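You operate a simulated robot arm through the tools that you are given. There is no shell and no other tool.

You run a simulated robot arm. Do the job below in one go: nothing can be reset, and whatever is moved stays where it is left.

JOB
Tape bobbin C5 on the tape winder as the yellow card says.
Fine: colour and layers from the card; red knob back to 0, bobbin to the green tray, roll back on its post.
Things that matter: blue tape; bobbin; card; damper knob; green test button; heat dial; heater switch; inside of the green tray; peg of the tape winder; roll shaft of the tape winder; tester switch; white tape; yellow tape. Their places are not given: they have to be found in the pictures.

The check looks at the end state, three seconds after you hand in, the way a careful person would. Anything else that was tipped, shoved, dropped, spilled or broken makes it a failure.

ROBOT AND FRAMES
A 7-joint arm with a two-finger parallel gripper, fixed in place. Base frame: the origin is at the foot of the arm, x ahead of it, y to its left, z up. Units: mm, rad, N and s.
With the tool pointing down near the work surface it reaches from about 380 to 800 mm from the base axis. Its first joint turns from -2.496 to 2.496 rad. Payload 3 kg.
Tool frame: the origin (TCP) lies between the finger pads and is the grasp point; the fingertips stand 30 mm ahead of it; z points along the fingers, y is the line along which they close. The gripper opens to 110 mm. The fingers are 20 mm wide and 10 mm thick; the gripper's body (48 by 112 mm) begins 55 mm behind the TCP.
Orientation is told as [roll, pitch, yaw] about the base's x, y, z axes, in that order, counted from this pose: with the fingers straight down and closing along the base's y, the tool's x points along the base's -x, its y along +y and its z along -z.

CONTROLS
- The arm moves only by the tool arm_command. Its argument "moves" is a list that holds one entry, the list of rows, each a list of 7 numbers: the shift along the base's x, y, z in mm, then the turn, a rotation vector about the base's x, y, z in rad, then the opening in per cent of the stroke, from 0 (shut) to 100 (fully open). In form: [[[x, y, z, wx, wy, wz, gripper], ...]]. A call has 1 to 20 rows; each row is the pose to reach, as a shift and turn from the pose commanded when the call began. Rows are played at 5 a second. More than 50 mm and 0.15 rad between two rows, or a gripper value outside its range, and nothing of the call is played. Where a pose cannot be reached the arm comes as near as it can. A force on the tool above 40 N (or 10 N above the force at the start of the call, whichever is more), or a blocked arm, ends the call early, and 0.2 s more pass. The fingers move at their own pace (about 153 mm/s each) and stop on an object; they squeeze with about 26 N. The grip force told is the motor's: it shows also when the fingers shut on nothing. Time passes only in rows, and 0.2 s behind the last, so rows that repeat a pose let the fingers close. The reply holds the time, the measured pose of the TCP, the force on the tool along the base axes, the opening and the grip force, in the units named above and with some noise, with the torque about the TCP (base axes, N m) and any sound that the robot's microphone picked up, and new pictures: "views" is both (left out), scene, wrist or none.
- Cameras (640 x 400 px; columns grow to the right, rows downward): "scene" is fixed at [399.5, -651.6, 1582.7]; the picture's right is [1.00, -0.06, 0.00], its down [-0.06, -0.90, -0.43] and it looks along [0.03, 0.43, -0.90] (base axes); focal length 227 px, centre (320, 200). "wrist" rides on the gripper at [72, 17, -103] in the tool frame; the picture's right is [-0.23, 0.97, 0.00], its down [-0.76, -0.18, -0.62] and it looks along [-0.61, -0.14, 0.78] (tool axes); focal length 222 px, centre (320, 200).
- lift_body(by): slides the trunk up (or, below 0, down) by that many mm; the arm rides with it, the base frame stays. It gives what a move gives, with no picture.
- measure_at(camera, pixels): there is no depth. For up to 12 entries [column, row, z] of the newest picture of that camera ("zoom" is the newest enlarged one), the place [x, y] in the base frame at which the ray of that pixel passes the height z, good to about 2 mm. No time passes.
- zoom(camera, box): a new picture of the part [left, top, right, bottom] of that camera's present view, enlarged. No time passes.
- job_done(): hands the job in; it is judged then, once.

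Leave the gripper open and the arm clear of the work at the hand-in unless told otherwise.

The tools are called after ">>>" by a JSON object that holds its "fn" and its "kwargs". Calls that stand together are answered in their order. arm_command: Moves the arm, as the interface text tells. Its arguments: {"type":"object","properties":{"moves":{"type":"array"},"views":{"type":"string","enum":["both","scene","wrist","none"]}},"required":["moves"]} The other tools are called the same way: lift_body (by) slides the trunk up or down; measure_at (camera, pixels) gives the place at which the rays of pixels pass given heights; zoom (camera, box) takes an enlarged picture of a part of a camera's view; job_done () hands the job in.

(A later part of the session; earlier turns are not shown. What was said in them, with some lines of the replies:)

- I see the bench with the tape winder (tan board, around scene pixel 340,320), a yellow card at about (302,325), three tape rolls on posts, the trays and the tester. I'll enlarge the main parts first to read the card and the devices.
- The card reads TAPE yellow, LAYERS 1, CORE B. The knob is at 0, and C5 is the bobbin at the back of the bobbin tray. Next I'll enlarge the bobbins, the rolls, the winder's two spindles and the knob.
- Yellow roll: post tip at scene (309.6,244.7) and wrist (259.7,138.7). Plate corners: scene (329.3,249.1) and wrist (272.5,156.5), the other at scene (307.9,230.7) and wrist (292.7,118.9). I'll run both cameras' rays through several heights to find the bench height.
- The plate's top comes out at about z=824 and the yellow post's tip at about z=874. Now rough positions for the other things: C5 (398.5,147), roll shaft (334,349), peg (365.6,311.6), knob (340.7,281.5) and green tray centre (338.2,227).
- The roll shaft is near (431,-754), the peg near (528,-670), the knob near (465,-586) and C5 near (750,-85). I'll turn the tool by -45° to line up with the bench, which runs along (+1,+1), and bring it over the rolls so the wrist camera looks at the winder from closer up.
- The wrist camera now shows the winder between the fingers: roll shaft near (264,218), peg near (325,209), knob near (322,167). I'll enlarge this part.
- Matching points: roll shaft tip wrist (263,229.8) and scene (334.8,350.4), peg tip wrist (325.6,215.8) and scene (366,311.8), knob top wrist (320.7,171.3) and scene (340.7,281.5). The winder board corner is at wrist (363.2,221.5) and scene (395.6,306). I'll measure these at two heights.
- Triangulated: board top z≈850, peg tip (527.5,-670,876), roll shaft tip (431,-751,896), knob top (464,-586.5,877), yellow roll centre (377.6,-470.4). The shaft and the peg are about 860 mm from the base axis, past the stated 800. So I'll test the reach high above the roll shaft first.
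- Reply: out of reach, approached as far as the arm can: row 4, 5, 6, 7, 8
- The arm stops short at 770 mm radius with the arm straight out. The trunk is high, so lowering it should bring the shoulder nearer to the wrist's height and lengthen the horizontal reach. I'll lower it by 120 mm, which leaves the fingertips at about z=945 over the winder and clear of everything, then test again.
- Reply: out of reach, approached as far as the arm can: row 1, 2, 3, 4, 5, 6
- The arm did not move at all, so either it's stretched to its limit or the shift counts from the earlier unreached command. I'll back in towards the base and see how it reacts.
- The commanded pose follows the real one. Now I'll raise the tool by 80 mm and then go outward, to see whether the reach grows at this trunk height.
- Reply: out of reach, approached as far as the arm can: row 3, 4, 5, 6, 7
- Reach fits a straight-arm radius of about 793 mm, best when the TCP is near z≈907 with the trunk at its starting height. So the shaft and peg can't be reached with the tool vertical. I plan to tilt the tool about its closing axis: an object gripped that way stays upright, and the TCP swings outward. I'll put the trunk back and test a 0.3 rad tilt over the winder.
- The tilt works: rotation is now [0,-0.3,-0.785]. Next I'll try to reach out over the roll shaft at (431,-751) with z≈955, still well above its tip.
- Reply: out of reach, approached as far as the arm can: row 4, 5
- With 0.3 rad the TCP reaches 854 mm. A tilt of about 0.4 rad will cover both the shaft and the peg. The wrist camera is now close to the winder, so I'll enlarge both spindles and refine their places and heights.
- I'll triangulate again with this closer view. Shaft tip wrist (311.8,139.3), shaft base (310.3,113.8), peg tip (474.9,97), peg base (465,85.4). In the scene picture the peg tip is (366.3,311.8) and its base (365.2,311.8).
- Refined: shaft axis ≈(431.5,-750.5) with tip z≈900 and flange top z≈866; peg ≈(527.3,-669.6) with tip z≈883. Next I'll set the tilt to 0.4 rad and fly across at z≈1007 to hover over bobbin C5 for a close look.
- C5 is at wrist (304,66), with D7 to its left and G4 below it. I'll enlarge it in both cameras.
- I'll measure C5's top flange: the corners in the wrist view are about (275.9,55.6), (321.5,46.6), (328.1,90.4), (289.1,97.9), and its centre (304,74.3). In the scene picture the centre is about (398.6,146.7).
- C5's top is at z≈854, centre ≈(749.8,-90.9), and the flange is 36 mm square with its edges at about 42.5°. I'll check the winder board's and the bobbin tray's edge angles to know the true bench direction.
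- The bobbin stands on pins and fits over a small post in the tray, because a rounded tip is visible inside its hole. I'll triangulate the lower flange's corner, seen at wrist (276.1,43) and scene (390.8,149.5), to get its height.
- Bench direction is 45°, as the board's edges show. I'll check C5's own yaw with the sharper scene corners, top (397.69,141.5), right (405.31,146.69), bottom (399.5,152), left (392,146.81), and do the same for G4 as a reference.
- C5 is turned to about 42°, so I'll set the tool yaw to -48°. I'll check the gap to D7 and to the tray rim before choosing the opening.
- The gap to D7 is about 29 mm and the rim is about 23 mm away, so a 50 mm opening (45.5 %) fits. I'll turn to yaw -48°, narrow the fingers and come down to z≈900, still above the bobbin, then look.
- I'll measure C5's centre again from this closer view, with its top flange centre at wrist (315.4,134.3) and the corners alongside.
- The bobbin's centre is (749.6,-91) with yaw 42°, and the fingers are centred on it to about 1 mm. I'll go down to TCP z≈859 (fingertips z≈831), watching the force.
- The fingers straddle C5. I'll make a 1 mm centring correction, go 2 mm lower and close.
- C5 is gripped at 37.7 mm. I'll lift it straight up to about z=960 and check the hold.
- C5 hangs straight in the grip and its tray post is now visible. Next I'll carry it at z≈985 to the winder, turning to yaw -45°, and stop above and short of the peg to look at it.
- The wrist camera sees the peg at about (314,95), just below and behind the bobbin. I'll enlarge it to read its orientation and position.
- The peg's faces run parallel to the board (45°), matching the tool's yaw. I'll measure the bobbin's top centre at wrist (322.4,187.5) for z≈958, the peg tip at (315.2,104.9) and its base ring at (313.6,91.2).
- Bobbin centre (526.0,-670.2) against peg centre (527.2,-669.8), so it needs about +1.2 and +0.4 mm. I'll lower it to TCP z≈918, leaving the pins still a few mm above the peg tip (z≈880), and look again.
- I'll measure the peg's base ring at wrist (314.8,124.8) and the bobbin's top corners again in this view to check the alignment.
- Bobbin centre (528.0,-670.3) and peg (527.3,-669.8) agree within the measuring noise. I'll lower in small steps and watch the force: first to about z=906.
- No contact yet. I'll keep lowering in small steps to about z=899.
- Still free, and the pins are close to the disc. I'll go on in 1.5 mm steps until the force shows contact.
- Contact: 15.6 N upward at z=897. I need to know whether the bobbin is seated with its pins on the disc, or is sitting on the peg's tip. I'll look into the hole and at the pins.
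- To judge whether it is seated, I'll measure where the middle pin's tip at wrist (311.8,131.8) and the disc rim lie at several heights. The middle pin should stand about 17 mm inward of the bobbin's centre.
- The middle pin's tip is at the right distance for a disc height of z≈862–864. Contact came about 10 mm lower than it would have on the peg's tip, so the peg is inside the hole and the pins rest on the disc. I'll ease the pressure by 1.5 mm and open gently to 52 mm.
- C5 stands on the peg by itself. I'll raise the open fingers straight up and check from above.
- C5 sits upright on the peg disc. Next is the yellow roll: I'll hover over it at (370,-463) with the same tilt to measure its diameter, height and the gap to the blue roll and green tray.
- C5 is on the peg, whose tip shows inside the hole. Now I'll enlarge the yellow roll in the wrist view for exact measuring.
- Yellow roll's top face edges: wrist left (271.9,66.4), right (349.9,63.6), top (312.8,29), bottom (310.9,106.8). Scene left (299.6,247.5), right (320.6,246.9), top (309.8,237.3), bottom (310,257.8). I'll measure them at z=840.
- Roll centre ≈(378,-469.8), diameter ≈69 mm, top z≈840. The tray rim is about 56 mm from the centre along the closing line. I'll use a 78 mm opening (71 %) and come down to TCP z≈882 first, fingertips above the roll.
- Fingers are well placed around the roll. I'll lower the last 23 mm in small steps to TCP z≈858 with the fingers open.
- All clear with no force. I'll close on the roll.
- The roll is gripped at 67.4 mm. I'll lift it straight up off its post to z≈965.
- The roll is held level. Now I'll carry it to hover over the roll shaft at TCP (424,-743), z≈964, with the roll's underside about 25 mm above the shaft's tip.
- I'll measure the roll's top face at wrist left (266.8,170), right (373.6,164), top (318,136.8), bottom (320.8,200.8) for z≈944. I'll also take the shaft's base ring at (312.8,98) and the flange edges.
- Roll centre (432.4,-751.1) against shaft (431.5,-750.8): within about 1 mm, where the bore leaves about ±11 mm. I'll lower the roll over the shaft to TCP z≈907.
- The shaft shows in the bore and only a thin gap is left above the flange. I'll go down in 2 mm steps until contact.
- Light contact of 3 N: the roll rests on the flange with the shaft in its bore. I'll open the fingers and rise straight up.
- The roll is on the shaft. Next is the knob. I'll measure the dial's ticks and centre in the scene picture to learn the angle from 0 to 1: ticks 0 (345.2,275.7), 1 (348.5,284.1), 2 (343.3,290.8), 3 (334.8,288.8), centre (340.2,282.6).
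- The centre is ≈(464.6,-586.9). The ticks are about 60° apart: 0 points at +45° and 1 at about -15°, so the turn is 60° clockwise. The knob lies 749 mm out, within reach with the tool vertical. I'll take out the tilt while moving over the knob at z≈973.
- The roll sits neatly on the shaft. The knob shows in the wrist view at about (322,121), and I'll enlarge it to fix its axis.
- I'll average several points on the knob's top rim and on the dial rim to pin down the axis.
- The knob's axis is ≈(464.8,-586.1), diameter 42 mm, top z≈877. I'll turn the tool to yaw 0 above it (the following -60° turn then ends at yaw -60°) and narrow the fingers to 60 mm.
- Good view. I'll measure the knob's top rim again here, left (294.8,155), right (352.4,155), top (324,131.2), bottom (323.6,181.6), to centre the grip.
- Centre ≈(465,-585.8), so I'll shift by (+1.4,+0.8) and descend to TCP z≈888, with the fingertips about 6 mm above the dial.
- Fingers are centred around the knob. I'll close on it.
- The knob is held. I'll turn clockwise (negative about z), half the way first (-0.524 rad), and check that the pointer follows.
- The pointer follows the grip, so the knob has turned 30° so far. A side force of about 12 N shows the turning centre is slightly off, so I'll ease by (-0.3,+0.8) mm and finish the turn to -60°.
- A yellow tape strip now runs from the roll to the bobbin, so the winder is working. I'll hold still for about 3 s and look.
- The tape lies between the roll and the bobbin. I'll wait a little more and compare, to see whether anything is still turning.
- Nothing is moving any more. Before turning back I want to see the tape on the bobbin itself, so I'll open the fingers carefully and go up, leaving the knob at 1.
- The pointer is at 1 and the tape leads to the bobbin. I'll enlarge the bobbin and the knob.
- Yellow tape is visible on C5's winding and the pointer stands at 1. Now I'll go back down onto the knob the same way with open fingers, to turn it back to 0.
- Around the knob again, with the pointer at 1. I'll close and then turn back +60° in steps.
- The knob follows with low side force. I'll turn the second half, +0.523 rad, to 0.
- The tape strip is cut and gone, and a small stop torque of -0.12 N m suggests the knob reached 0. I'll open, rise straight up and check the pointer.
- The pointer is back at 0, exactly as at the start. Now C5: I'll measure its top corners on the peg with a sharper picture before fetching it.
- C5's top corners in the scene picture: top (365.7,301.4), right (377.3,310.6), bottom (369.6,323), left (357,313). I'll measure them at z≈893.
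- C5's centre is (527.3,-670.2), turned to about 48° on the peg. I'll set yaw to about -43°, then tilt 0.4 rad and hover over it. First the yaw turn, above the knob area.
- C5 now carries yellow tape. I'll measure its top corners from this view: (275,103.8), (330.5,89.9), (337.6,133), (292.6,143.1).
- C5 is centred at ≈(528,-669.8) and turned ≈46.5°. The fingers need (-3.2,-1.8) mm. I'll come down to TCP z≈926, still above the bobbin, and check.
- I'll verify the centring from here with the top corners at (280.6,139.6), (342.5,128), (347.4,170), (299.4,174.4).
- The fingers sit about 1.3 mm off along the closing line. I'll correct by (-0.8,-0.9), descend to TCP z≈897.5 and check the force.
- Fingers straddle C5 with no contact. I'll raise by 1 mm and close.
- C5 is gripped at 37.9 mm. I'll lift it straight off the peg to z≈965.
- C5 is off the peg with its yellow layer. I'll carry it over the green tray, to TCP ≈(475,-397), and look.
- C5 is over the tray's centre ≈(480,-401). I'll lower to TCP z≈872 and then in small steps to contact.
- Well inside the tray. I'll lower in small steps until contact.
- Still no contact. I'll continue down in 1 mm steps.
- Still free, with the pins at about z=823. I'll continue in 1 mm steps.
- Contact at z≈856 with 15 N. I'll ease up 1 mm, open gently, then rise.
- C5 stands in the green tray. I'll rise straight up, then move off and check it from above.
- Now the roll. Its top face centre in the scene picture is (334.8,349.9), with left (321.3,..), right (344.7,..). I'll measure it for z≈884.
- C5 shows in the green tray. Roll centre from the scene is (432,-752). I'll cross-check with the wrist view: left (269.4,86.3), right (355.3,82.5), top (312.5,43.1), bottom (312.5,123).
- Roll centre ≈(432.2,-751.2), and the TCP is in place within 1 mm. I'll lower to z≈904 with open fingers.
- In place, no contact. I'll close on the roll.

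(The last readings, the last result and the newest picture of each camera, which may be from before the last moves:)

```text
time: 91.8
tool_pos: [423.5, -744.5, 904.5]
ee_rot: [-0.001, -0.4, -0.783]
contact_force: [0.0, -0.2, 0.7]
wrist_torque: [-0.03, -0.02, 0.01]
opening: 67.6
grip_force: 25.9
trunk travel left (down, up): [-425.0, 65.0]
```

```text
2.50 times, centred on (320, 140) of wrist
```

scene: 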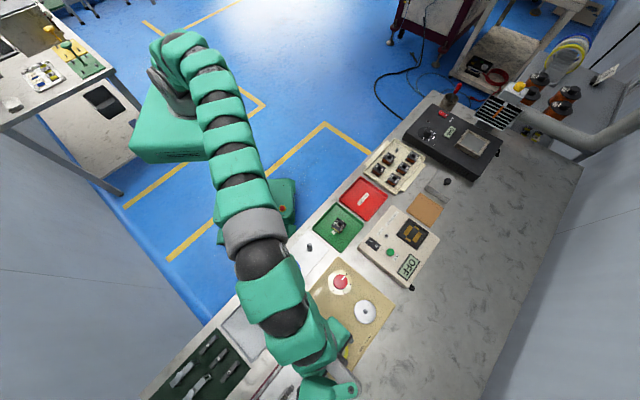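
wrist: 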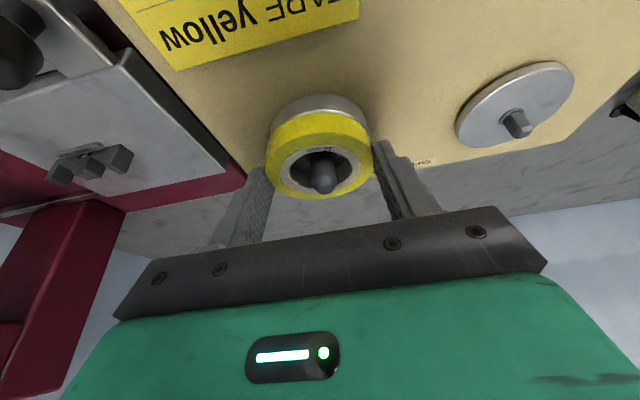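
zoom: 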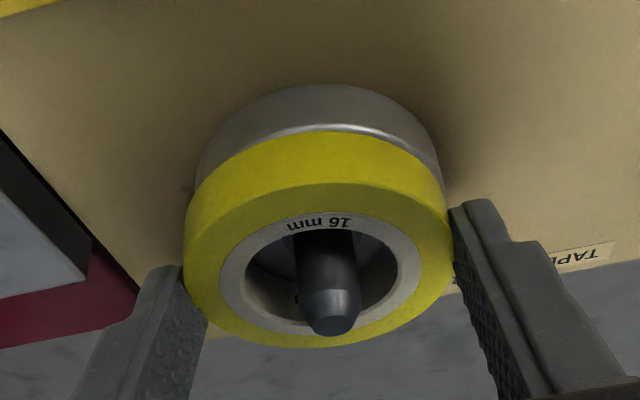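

The roll is gripped at 67.6 mm. I'll lift it straight up past the shaft to z≈970, then carry it to its own post.

>>> {"fn": "arm_command", "kwargs": {"moves": [[[0, 0, 5, 0, 0, 0, 40], [0, 0, 15, 0, 0, 0, 40], [0, 0, 30, 0, 0, 0, 40], [0, 0, 48, 0, 0, 0, 40], [0, 0, 65, 0, 0, 0, 40], [0, 0, 65, 0, 0, 0, 40]]], "views": "wrist"}}

>>> {"fn": "arm_command", "kwargs": {"moves": [[[-8, 40, 3, 0, 0, 0, 40], [-16, 80, 6, 0, 0, 0, 40], [-24, 120, 6, 0, 0, 0, 40], [-32, 160, 6, 0, 0, 0, 40], [-40, 200, 6, 0, 0, 0, 40], [-48, 240, 4, 0, 0, 0, 40], [-54, 280, 0, 0, 0, 0, 40], [-54, 280, 0, 0, 0, 0, 40]]]}}

>>> {"fn": "zoom", "kwargs": {"camera": "wrist", "box": [220, 40, 420, 200]}}

```text
time: 93.2
tool_pos: [424.9, -743.7, 968.9]
ee_rot: [0.0, -0.399, -0.786]
contact_force: [0.1, 0.2, -0.2]
wrist_torque: [-0.01, -0.03, 0.0]
opening: 67.3
grip_force: 25.9
trunk travel left (down, up): [-425.0, 65.0]
```

wrist: 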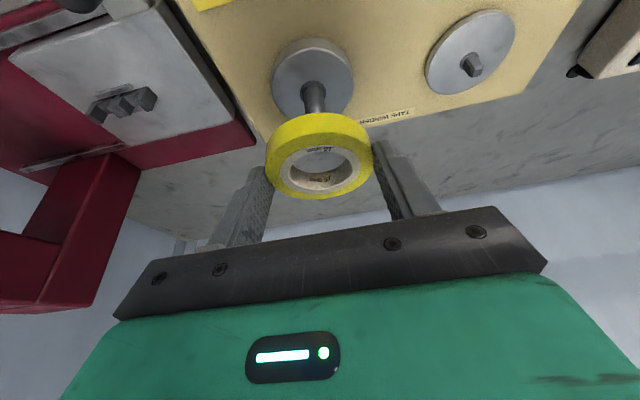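

```text
time: 95.0
tool_pos: [370.8, -464.7, 969.1]
ee_rot: [0.001, -0.4, -0.786]
contact_force: [0.5, 0.4, -0.6]
wrist_torque: [0.01, 0.05, 0.01]
opening: 67.7
grip_force: 25.8
trunk travel left (down, up): [-425.0, 65.0]
```

scene: 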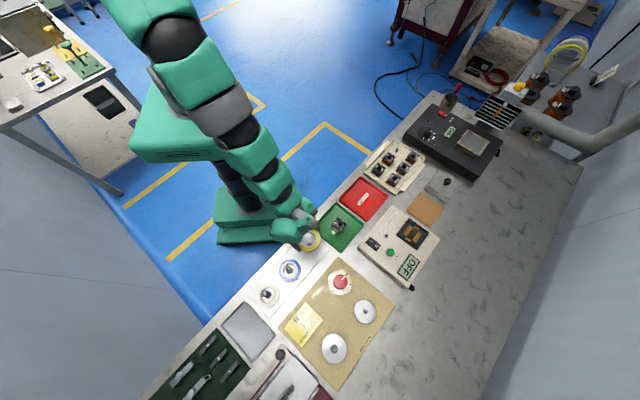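
wrist: 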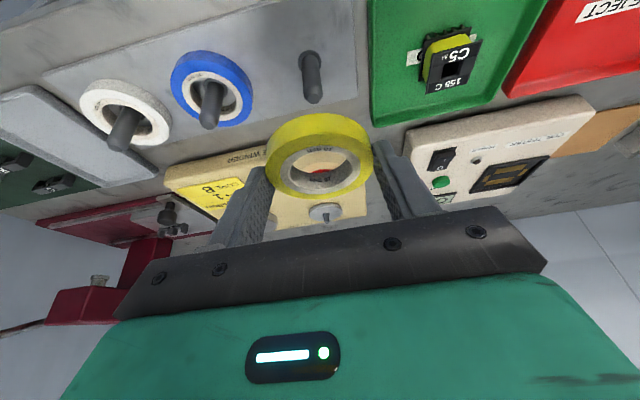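

```text
2.50 times, centred on (320, 120) of wrist
```

zoom: 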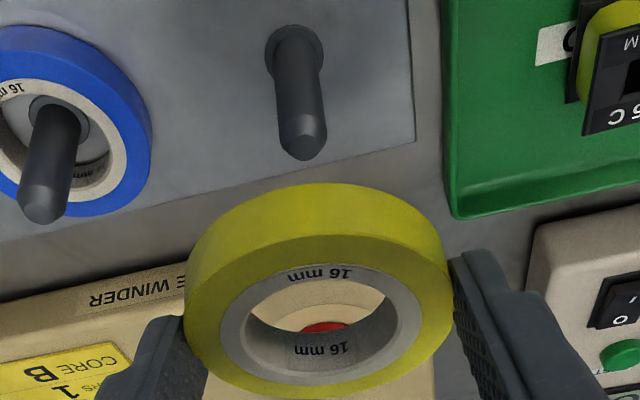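

The roll is near its post. I'll measure the post tip at wrist (312,98) and its base (310,59.2), and the roll's top face at left (266,170), right (372.8,164), top (320,134.8), bottom (320.8,200.8).

>>> {"fn": "measure_at", "kwargs": {"camera": "wrist", "pixels": [[312, 98, 872], [312, 98, 876], [310, 59.2, 824], [310, 59.2, 828], [266, 170, 949], [372.8, 164, 949], [320, 134.8, 949], [320.8, 200.8, 949]]}}

>>> {"fn": "zoom", "kwargs": {"camera": "wrist", "box": [280, 40, 345, 110]}}

```text
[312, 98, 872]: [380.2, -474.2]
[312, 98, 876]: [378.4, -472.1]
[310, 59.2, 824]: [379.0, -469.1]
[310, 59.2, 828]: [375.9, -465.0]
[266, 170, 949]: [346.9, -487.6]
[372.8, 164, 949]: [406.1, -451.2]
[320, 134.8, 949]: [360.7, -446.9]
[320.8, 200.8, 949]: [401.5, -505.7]
```

```text
5.71 times, centred on (312, 75) of wrist
```

zoom: 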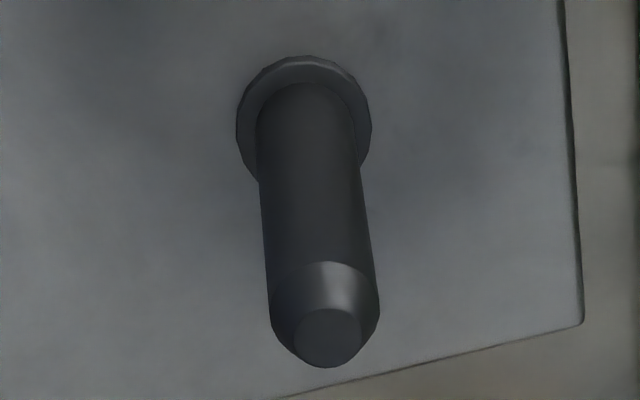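

Roll centre ≈(378.4,-472.2), post ≈(378.2,-470.5), so I'll shift +1.7 in y and lower to TCP z≈895, with the post tip entering the bore, then look.

>>> {"fn": "arm_command", "kwargs": {"moves": [[[-0.2, 1.7, -15, 0, 0, 0, 40], [-0.2, 1.7, -35, 0, 0, 0, 40], [-0.2, 1.7, -55, 0, 0, 0, 40], [-0.2, 1.7, -74, 0, 0, 0, 40], [-0.2, 1.7, -74, 0, 0, 0, 40]]], "views": "wrist"}}

>>> {"fn": "zoom", "kwargs": {"camera": "wrist", "box": [220, 60, 420, 220]}}

```text
time: 96.2
tool_pos: [370.3, -462.3, 895.5]
ee_rot: [-0.001, -0.399, -0.786]
contact_force: [0.0, 0.9, -0.4]
wrist_torque: [0.01, 0.01, 0.05]
opening: 67.2
grip_force: 25.9
trunk travel left (down, up): [-425.0, 65.0]
```

wrist: 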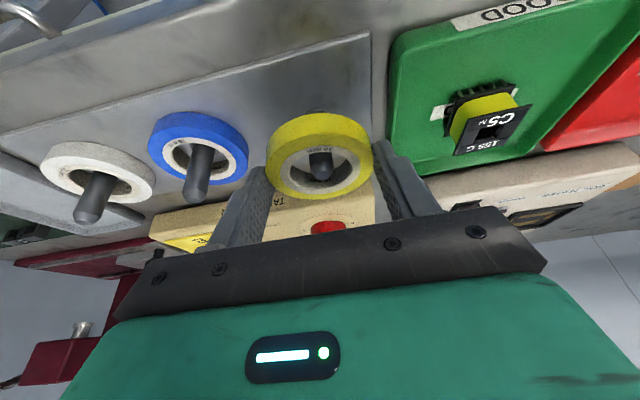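

```text
2.50 times, centred on (320, 140) of wrist
```

zoom: 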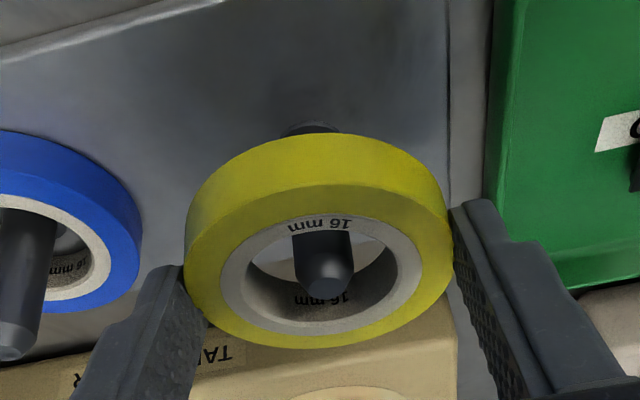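

The post is centred in the bore. I'll lower on to TCP z≈864 and then in small steps.

>>> {"fn": "arm_command", "kwargs": {"moves": [[[0, 0, -12, 0, 0, 0, 40], [0, 0, -24, 0, 0, 0, 40], [0, 0, -31, 0, 0, 0, 40], [0, 0, -31, 0, 0, 0, 40]]], "views": "none"}}

>>> {"fn": "arm_command", "kwargs": {"moves": [[[0, 0, -1, 0, 0, 0, 40], [0, 0, -2, 0, 0, 0, 40], [0, 0, -2, 0, 0, 0, 40]]], "views": "wrist"}}

>>> {"fn": "zoom", "kwargs": {"camera": "wrist", "box": [220, 60, 420, 220]}}

```text
time: 97.2
tool_pos: [369.0, -463.2, 862.9]
ee_rot: [0.001, -0.398, -0.786]
contact_force: [1.7, -0.4, 0.2]
wrist_torque: [0.0, -0.01, -0.02]
opening: 67.6
grip_force: 26.2
trunk travel left (down, up): [-425.0, 65.0]
```

```text
time: 98.0
tool_pos: [370.3, -463.1, 861.9]
ee_rot: [0.0, -0.402, -0.783]
contact_force: [-0.5, 0.1, -0.8]
wrist_torque: [0.03, 0.01, -0.03]
opening: 67.5
grip_force: 26.3
trunk travel left (down, up): [-425.0, 65.0]
```

wrist: 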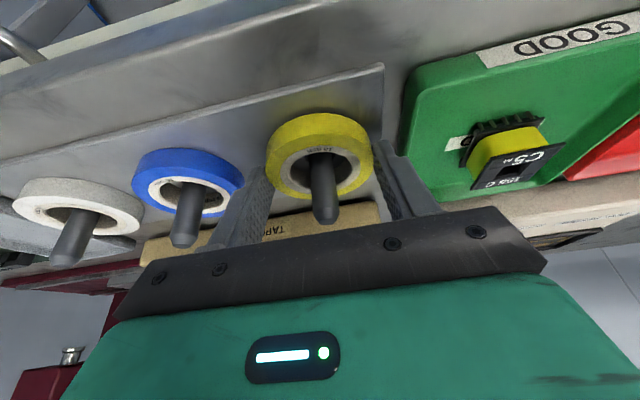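

```text
2.50 times, centred on (320, 140) of wrist
```

zoom: 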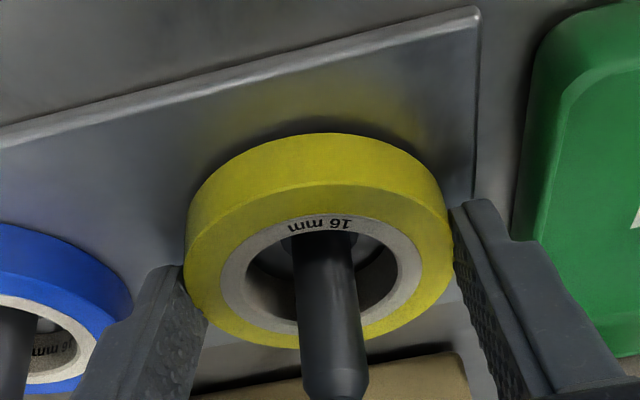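

A thin gap is still visible under the roll. I'll go down in 1 mm steps until it touches.

>>> {"fn": "arm_command", "kwargs": {"moves": [[[0, 0, -1, 0, 0, 0, 40], [0, 0, -1, 0, 0, 0, 40]]], "views": "none"}}

>>> {"fn": "arm_command", "kwargs": {"moves": [[[0, 0, -1, 0, 0, 0, 40], [0, 0, -1, 0, 0, 0, 40]]], "views": "none"}}

>>> {"fn": "arm_command", "kwargs": {"moves": [[[0, 0, -0.5, 0, 0, 0, 40], [0, 0, -0.5, 0, 0, 0, 40]]], "views": "wrist"}}

>>> {"fn": "zoom", "kwargs": {"camera": "wrist", "box": [220, 60, 420, 220]}}

```text
time: 98.6
tool_pos: [369.4, -462.6, 859.5]
ee_rot: [0.0, -0.401, -0.784]
contact_force: [-0.3, -0.2, -0.1]
wrist_torque: [-0.01, 0.01, 0.0]
opening: 67.6
grip_force: 26.0
trunk travel left (down, up): [-425.0, 65.0]
```

```text
time: 99.2
tool_pos: [369.9, -462.8, 860.2]
ee_rot: [-0.001, -0.399, -0.786]
contact_force: [0.1, 0.5, 0.6]
wrist_torque: [-0.02, -0.02, -0.02]
opening: 67.5
grip_force: 26.5
trunk travel left (down, up): [-425.0, 65.0]
```

```text
time: 99.8
tool_pos: [369.9, -462.2, 858.8]
ee_rot: [0.001, -0.4, -0.785]
contact_force: [0.1, -0.3, 1.7]
wrist_torque: [-0.07, -0.06, -0.04]
opening: 67.7
grip_force: 25.7
trunk travel left (down, up): [-425.0, 65.0]
```

wrist: 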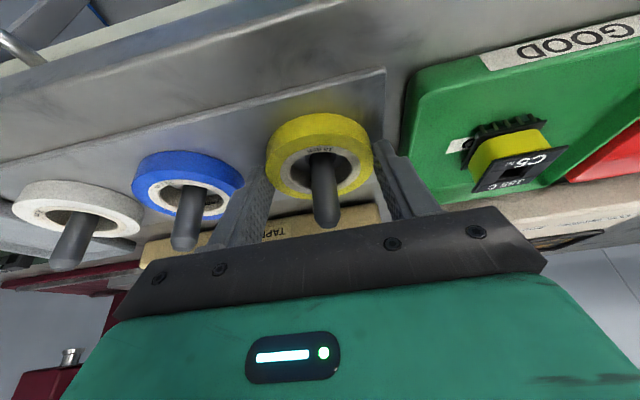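

```text
2.50 times, centred on (320, 140) of wrist
```

zoom: 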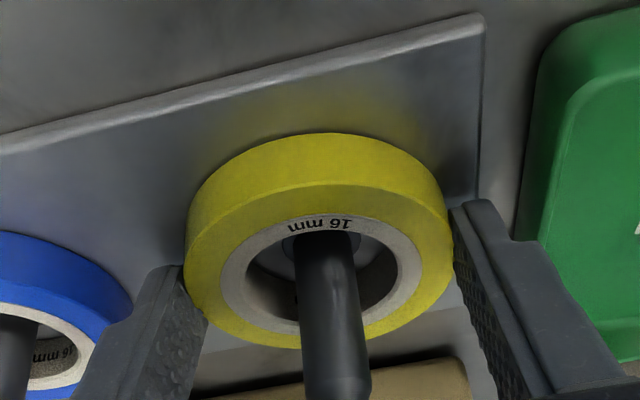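

The roll touches the plate lightly (1.7 N). I'll open to 78 mm and rise straight up.

>>> {"fn": "arm_command", "kwargs": {"moves": [[[0, 0, 0, 0, 0, 0, 63], [0, 0, 0, 0, 0, 0, 67], [0, 0, 0, 0, 0, 0, 71], [0, 0, 0, 0, 0, 0, 71], [0, 0, 12, 0, 0, 0, 71], [0, 0, 30, 0, 0, 0, 71], [0, 0, 55, 0, 0, 0, 71], [0, 0, 90, 0, 0, 0, 71], [0, 0, 130, 0, 0, 0, 71], [0, 0, 130, 0, 0, 0, 71]]]}}

>>> {"fn": "zoom", "kwargs": {"camera": "wrist", "box": [220, 10, 420, 160]}}

```text
time: 102.0
tool_pos: [371.2, -461.3, 989.8]
ee_rot: [0.001, -0.399, -0.785]
contact_force: [0.7, 0.5, 0.1]
wrist_torque: [0.02, -0.01, 0.0]
opening: 78.1
grip_force: 0.0
trunk travel left (down, up): [-425.0, 65.0]
```

scene: 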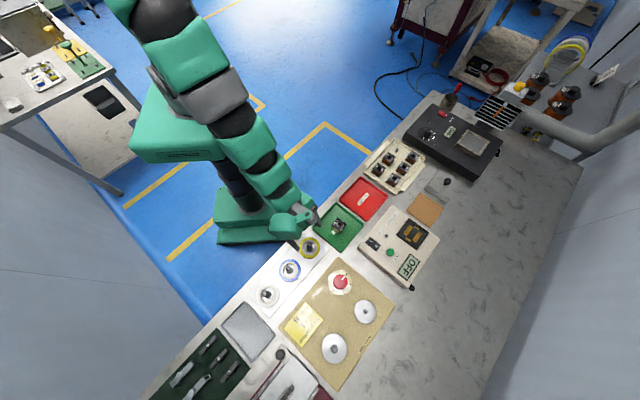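
wrist: 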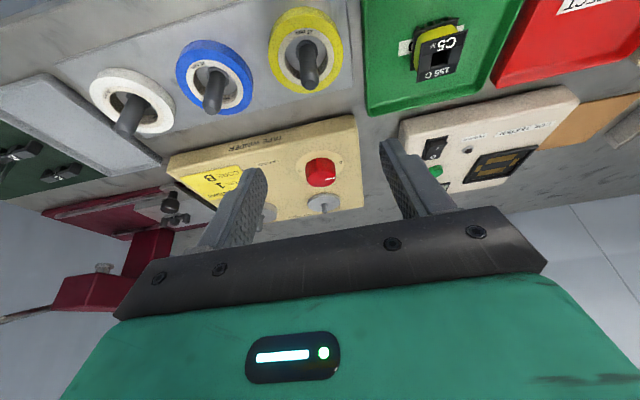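

```text
2.67 times, centred on (320, 85) of wrist
```

zoom: 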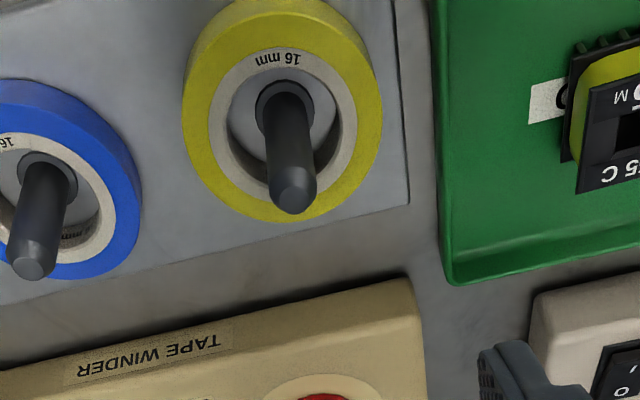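

The roll is back on its post and C5 is in the green tray. I'll withdraw the arm up to about its starting place, upright and fully open, and then check everything.

>>> {"fn": "arm_command", "kwargs": {"moves": [[[-5, 10, 35, 0.04, 0.04, 0, 71], [-12, 30, 70, 0.09, 0.09, 0, 80], [-22, 55, 105, 0.14, 0.14, 0, 90], [-34, 80, 140, 0.19, 0.19, 0, 100], [-46, 105, 170, 0.24, 0.24, 0, 100], [-58, 126, 177, 0.2828, 0.2828, 0, 100], [-58, 126, 177, 0.2828, 0.2828, 0, 100]]]}}

>>> {"fn": "arm_command", "kwargs": {"moves": [[[0, 0, 0, 0, 0, 0.13, 100], [0, 0, 0, 0, 0, 0.26, 100], [0, 0, 0, 0, 0, 0.39, 100], [0, 0, 0, 0, 0, 0.52, 100], [0, 0, 0, 0, 0, 0.65, 100], [0, 0, 0, 0, 0, 0.785, 100], [0, 0, 0, 0, 0, 0.785, 100]]]}}

>>> {"fn": "zoom", "kwargs": {"camera": "scene", "box": [270, 190, 400, 290]}}

>>> {"fn": "zoom", "kwargs": {"camera": "scene", "box": [260, 250, 400, 390]}}

>>> {"fn": "zoom", "kwargs": {"camera": "scene", "box": [350, 90, 520, 210]}}

```text
time: 103.6
tool_pos: [312.7, -335.4, 1166.8]
ee_rot: [-0.001, -0.001, -0.785]
contact_force: [0.5, 0.5, -0.4]
wrist_torque: [-0.02, -0.03, 0.0]
opening: 110.0
grip_force: 0.0
trunk travel left (down, up): [-425.0, 65.0]
```

scene: 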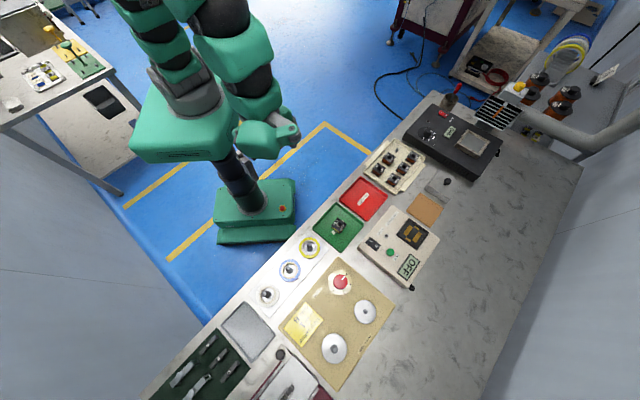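
wrist: 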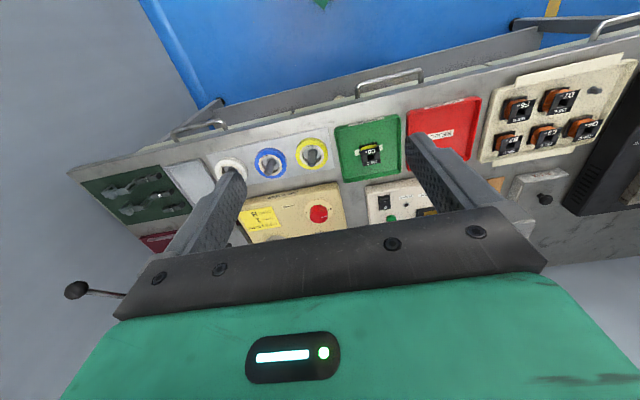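

```text
time: 105.2
tool_pos: [312.4, -336.5, 1166.1]
ee_rot: [0.002, 0.0, 0.001]
contact_force: [-0.9, -0.6, 0.8]
wrist_torque: [-0.01, 0.0, 0.0]
opening: 109.7
grip_force: 0.0
trunk travel left (down, up): [-425.0, 65.0]
```

scene: 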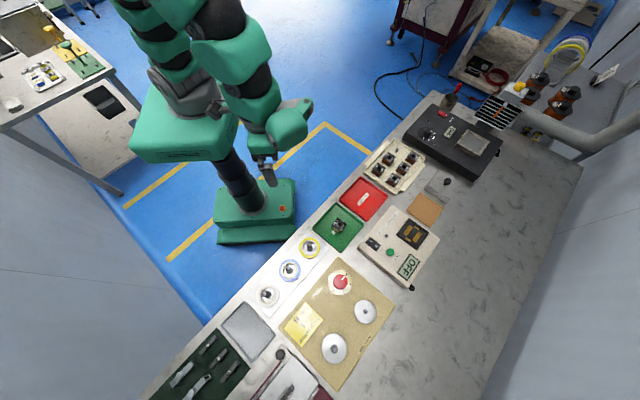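
wrist: 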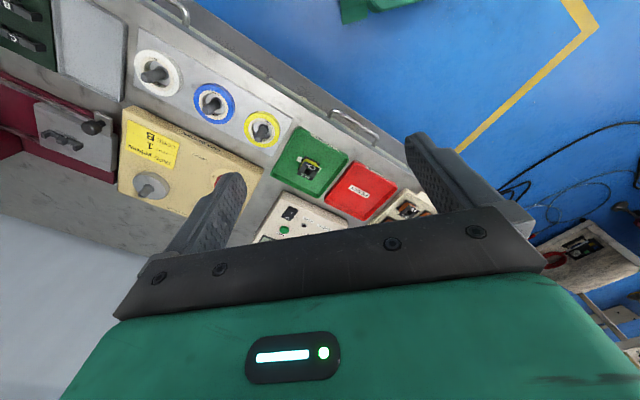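

```text
4.00 times, centred on (335, 240) of scene
```

zoom: 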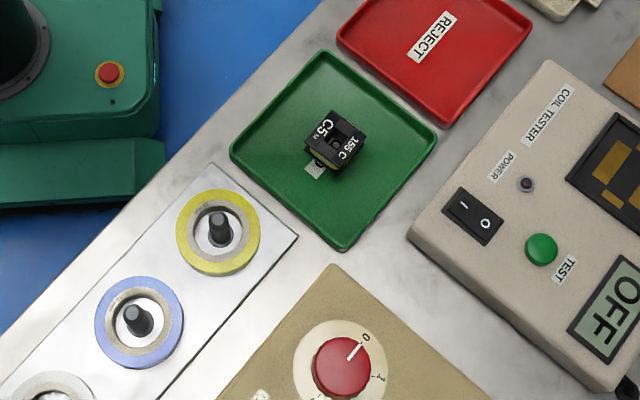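

```text
2.86 times, centred on (330, 320) of scene
```

zoom: 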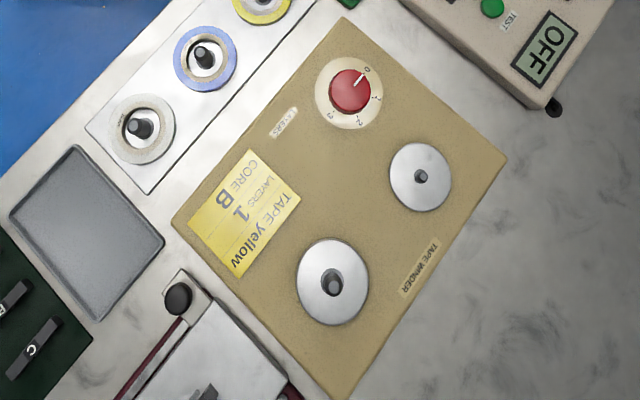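

```text
3.33 times, centred on (435, 150) of scene
```

zoom: 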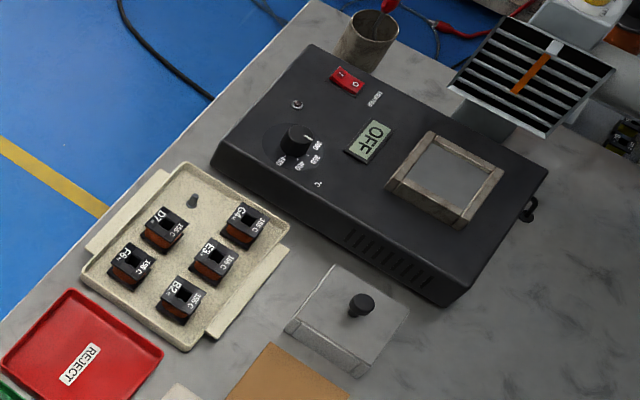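

The bench is tidy. One last close look at C5 in the tray, the knob and the yellow roll before handing in.

>>> {"fn": "zoom", "kwargs": {"camera": "scene", "box": [320, 208, 360, 248]}}

>>> {"fn": "zoom", "kwargs": {"camera": "scene", "box": [325, 264, 357, 298]}}

>>> {"fn": "zoom", "kwargs": {"camera": "scene", "box": [290, 230, 330, 270]}}

```text
10.00 times, centred on (340, 228) of scene
```

zoom: 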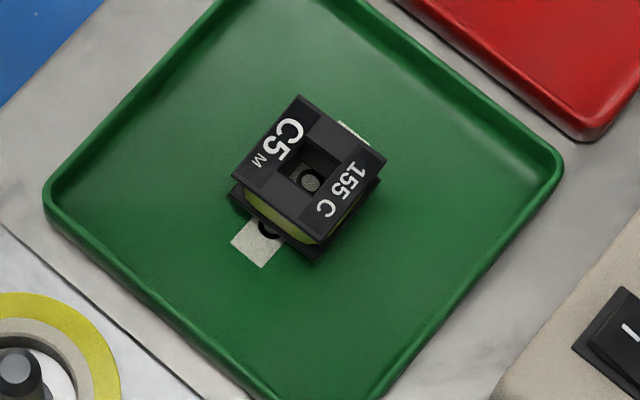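

```text
11.76 times, centred on (341, 281) of scene
```

zoom: 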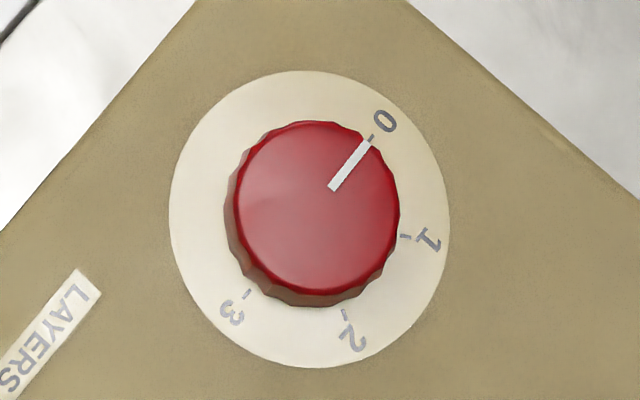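

```text
10.00 times, centred on (310, 250) of scene
```

zoom: 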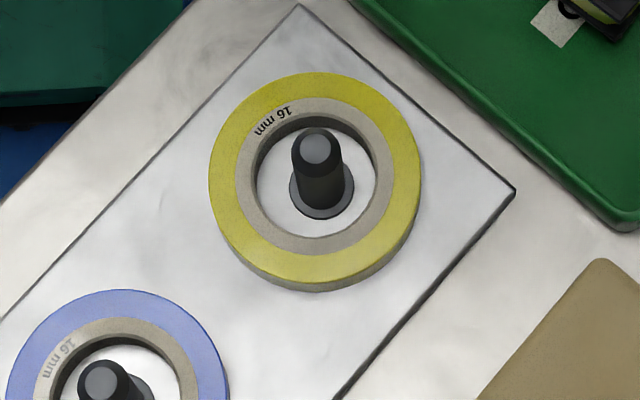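

C5 stands upright in the green tray with its yellow layer, and the knob's pointer is on 0. The yellow roll is back on its post and nothing else was moved. The arm is clear and the gripper is open, so I'm handing in.

>>> {"fn": "job_done", "kwargs": {}}

```text
The job is handed in.
```

Bobbin C5 is taped with one layer of yellow tape, as the card says (TAPE yellow, LAYERS 1). I've handed the job in; no verdict came back.

- **Bobbin:** C5 stands upright in the green tray. After winding I saw the yellow tape over its coil, and the tape strip was cut when the knob went back.
- **Knob:** I turned the red knob from 0 to 1 and back. Its pointer is on 0.
- **Roll:** The yellow roll is back on its own post.
- **Reach:** The peg and roll shaft were too far out for the tool pointing straight down. I tilted the gripper there, keeping the bobbin and roll upright.
- **Rest of the bench:** I saw nothing else out of place in the final pictures. The arm is clear and the gripper is open.

The card also says CORE B. I did nothing with that line, since the job asked only for colour and layers.
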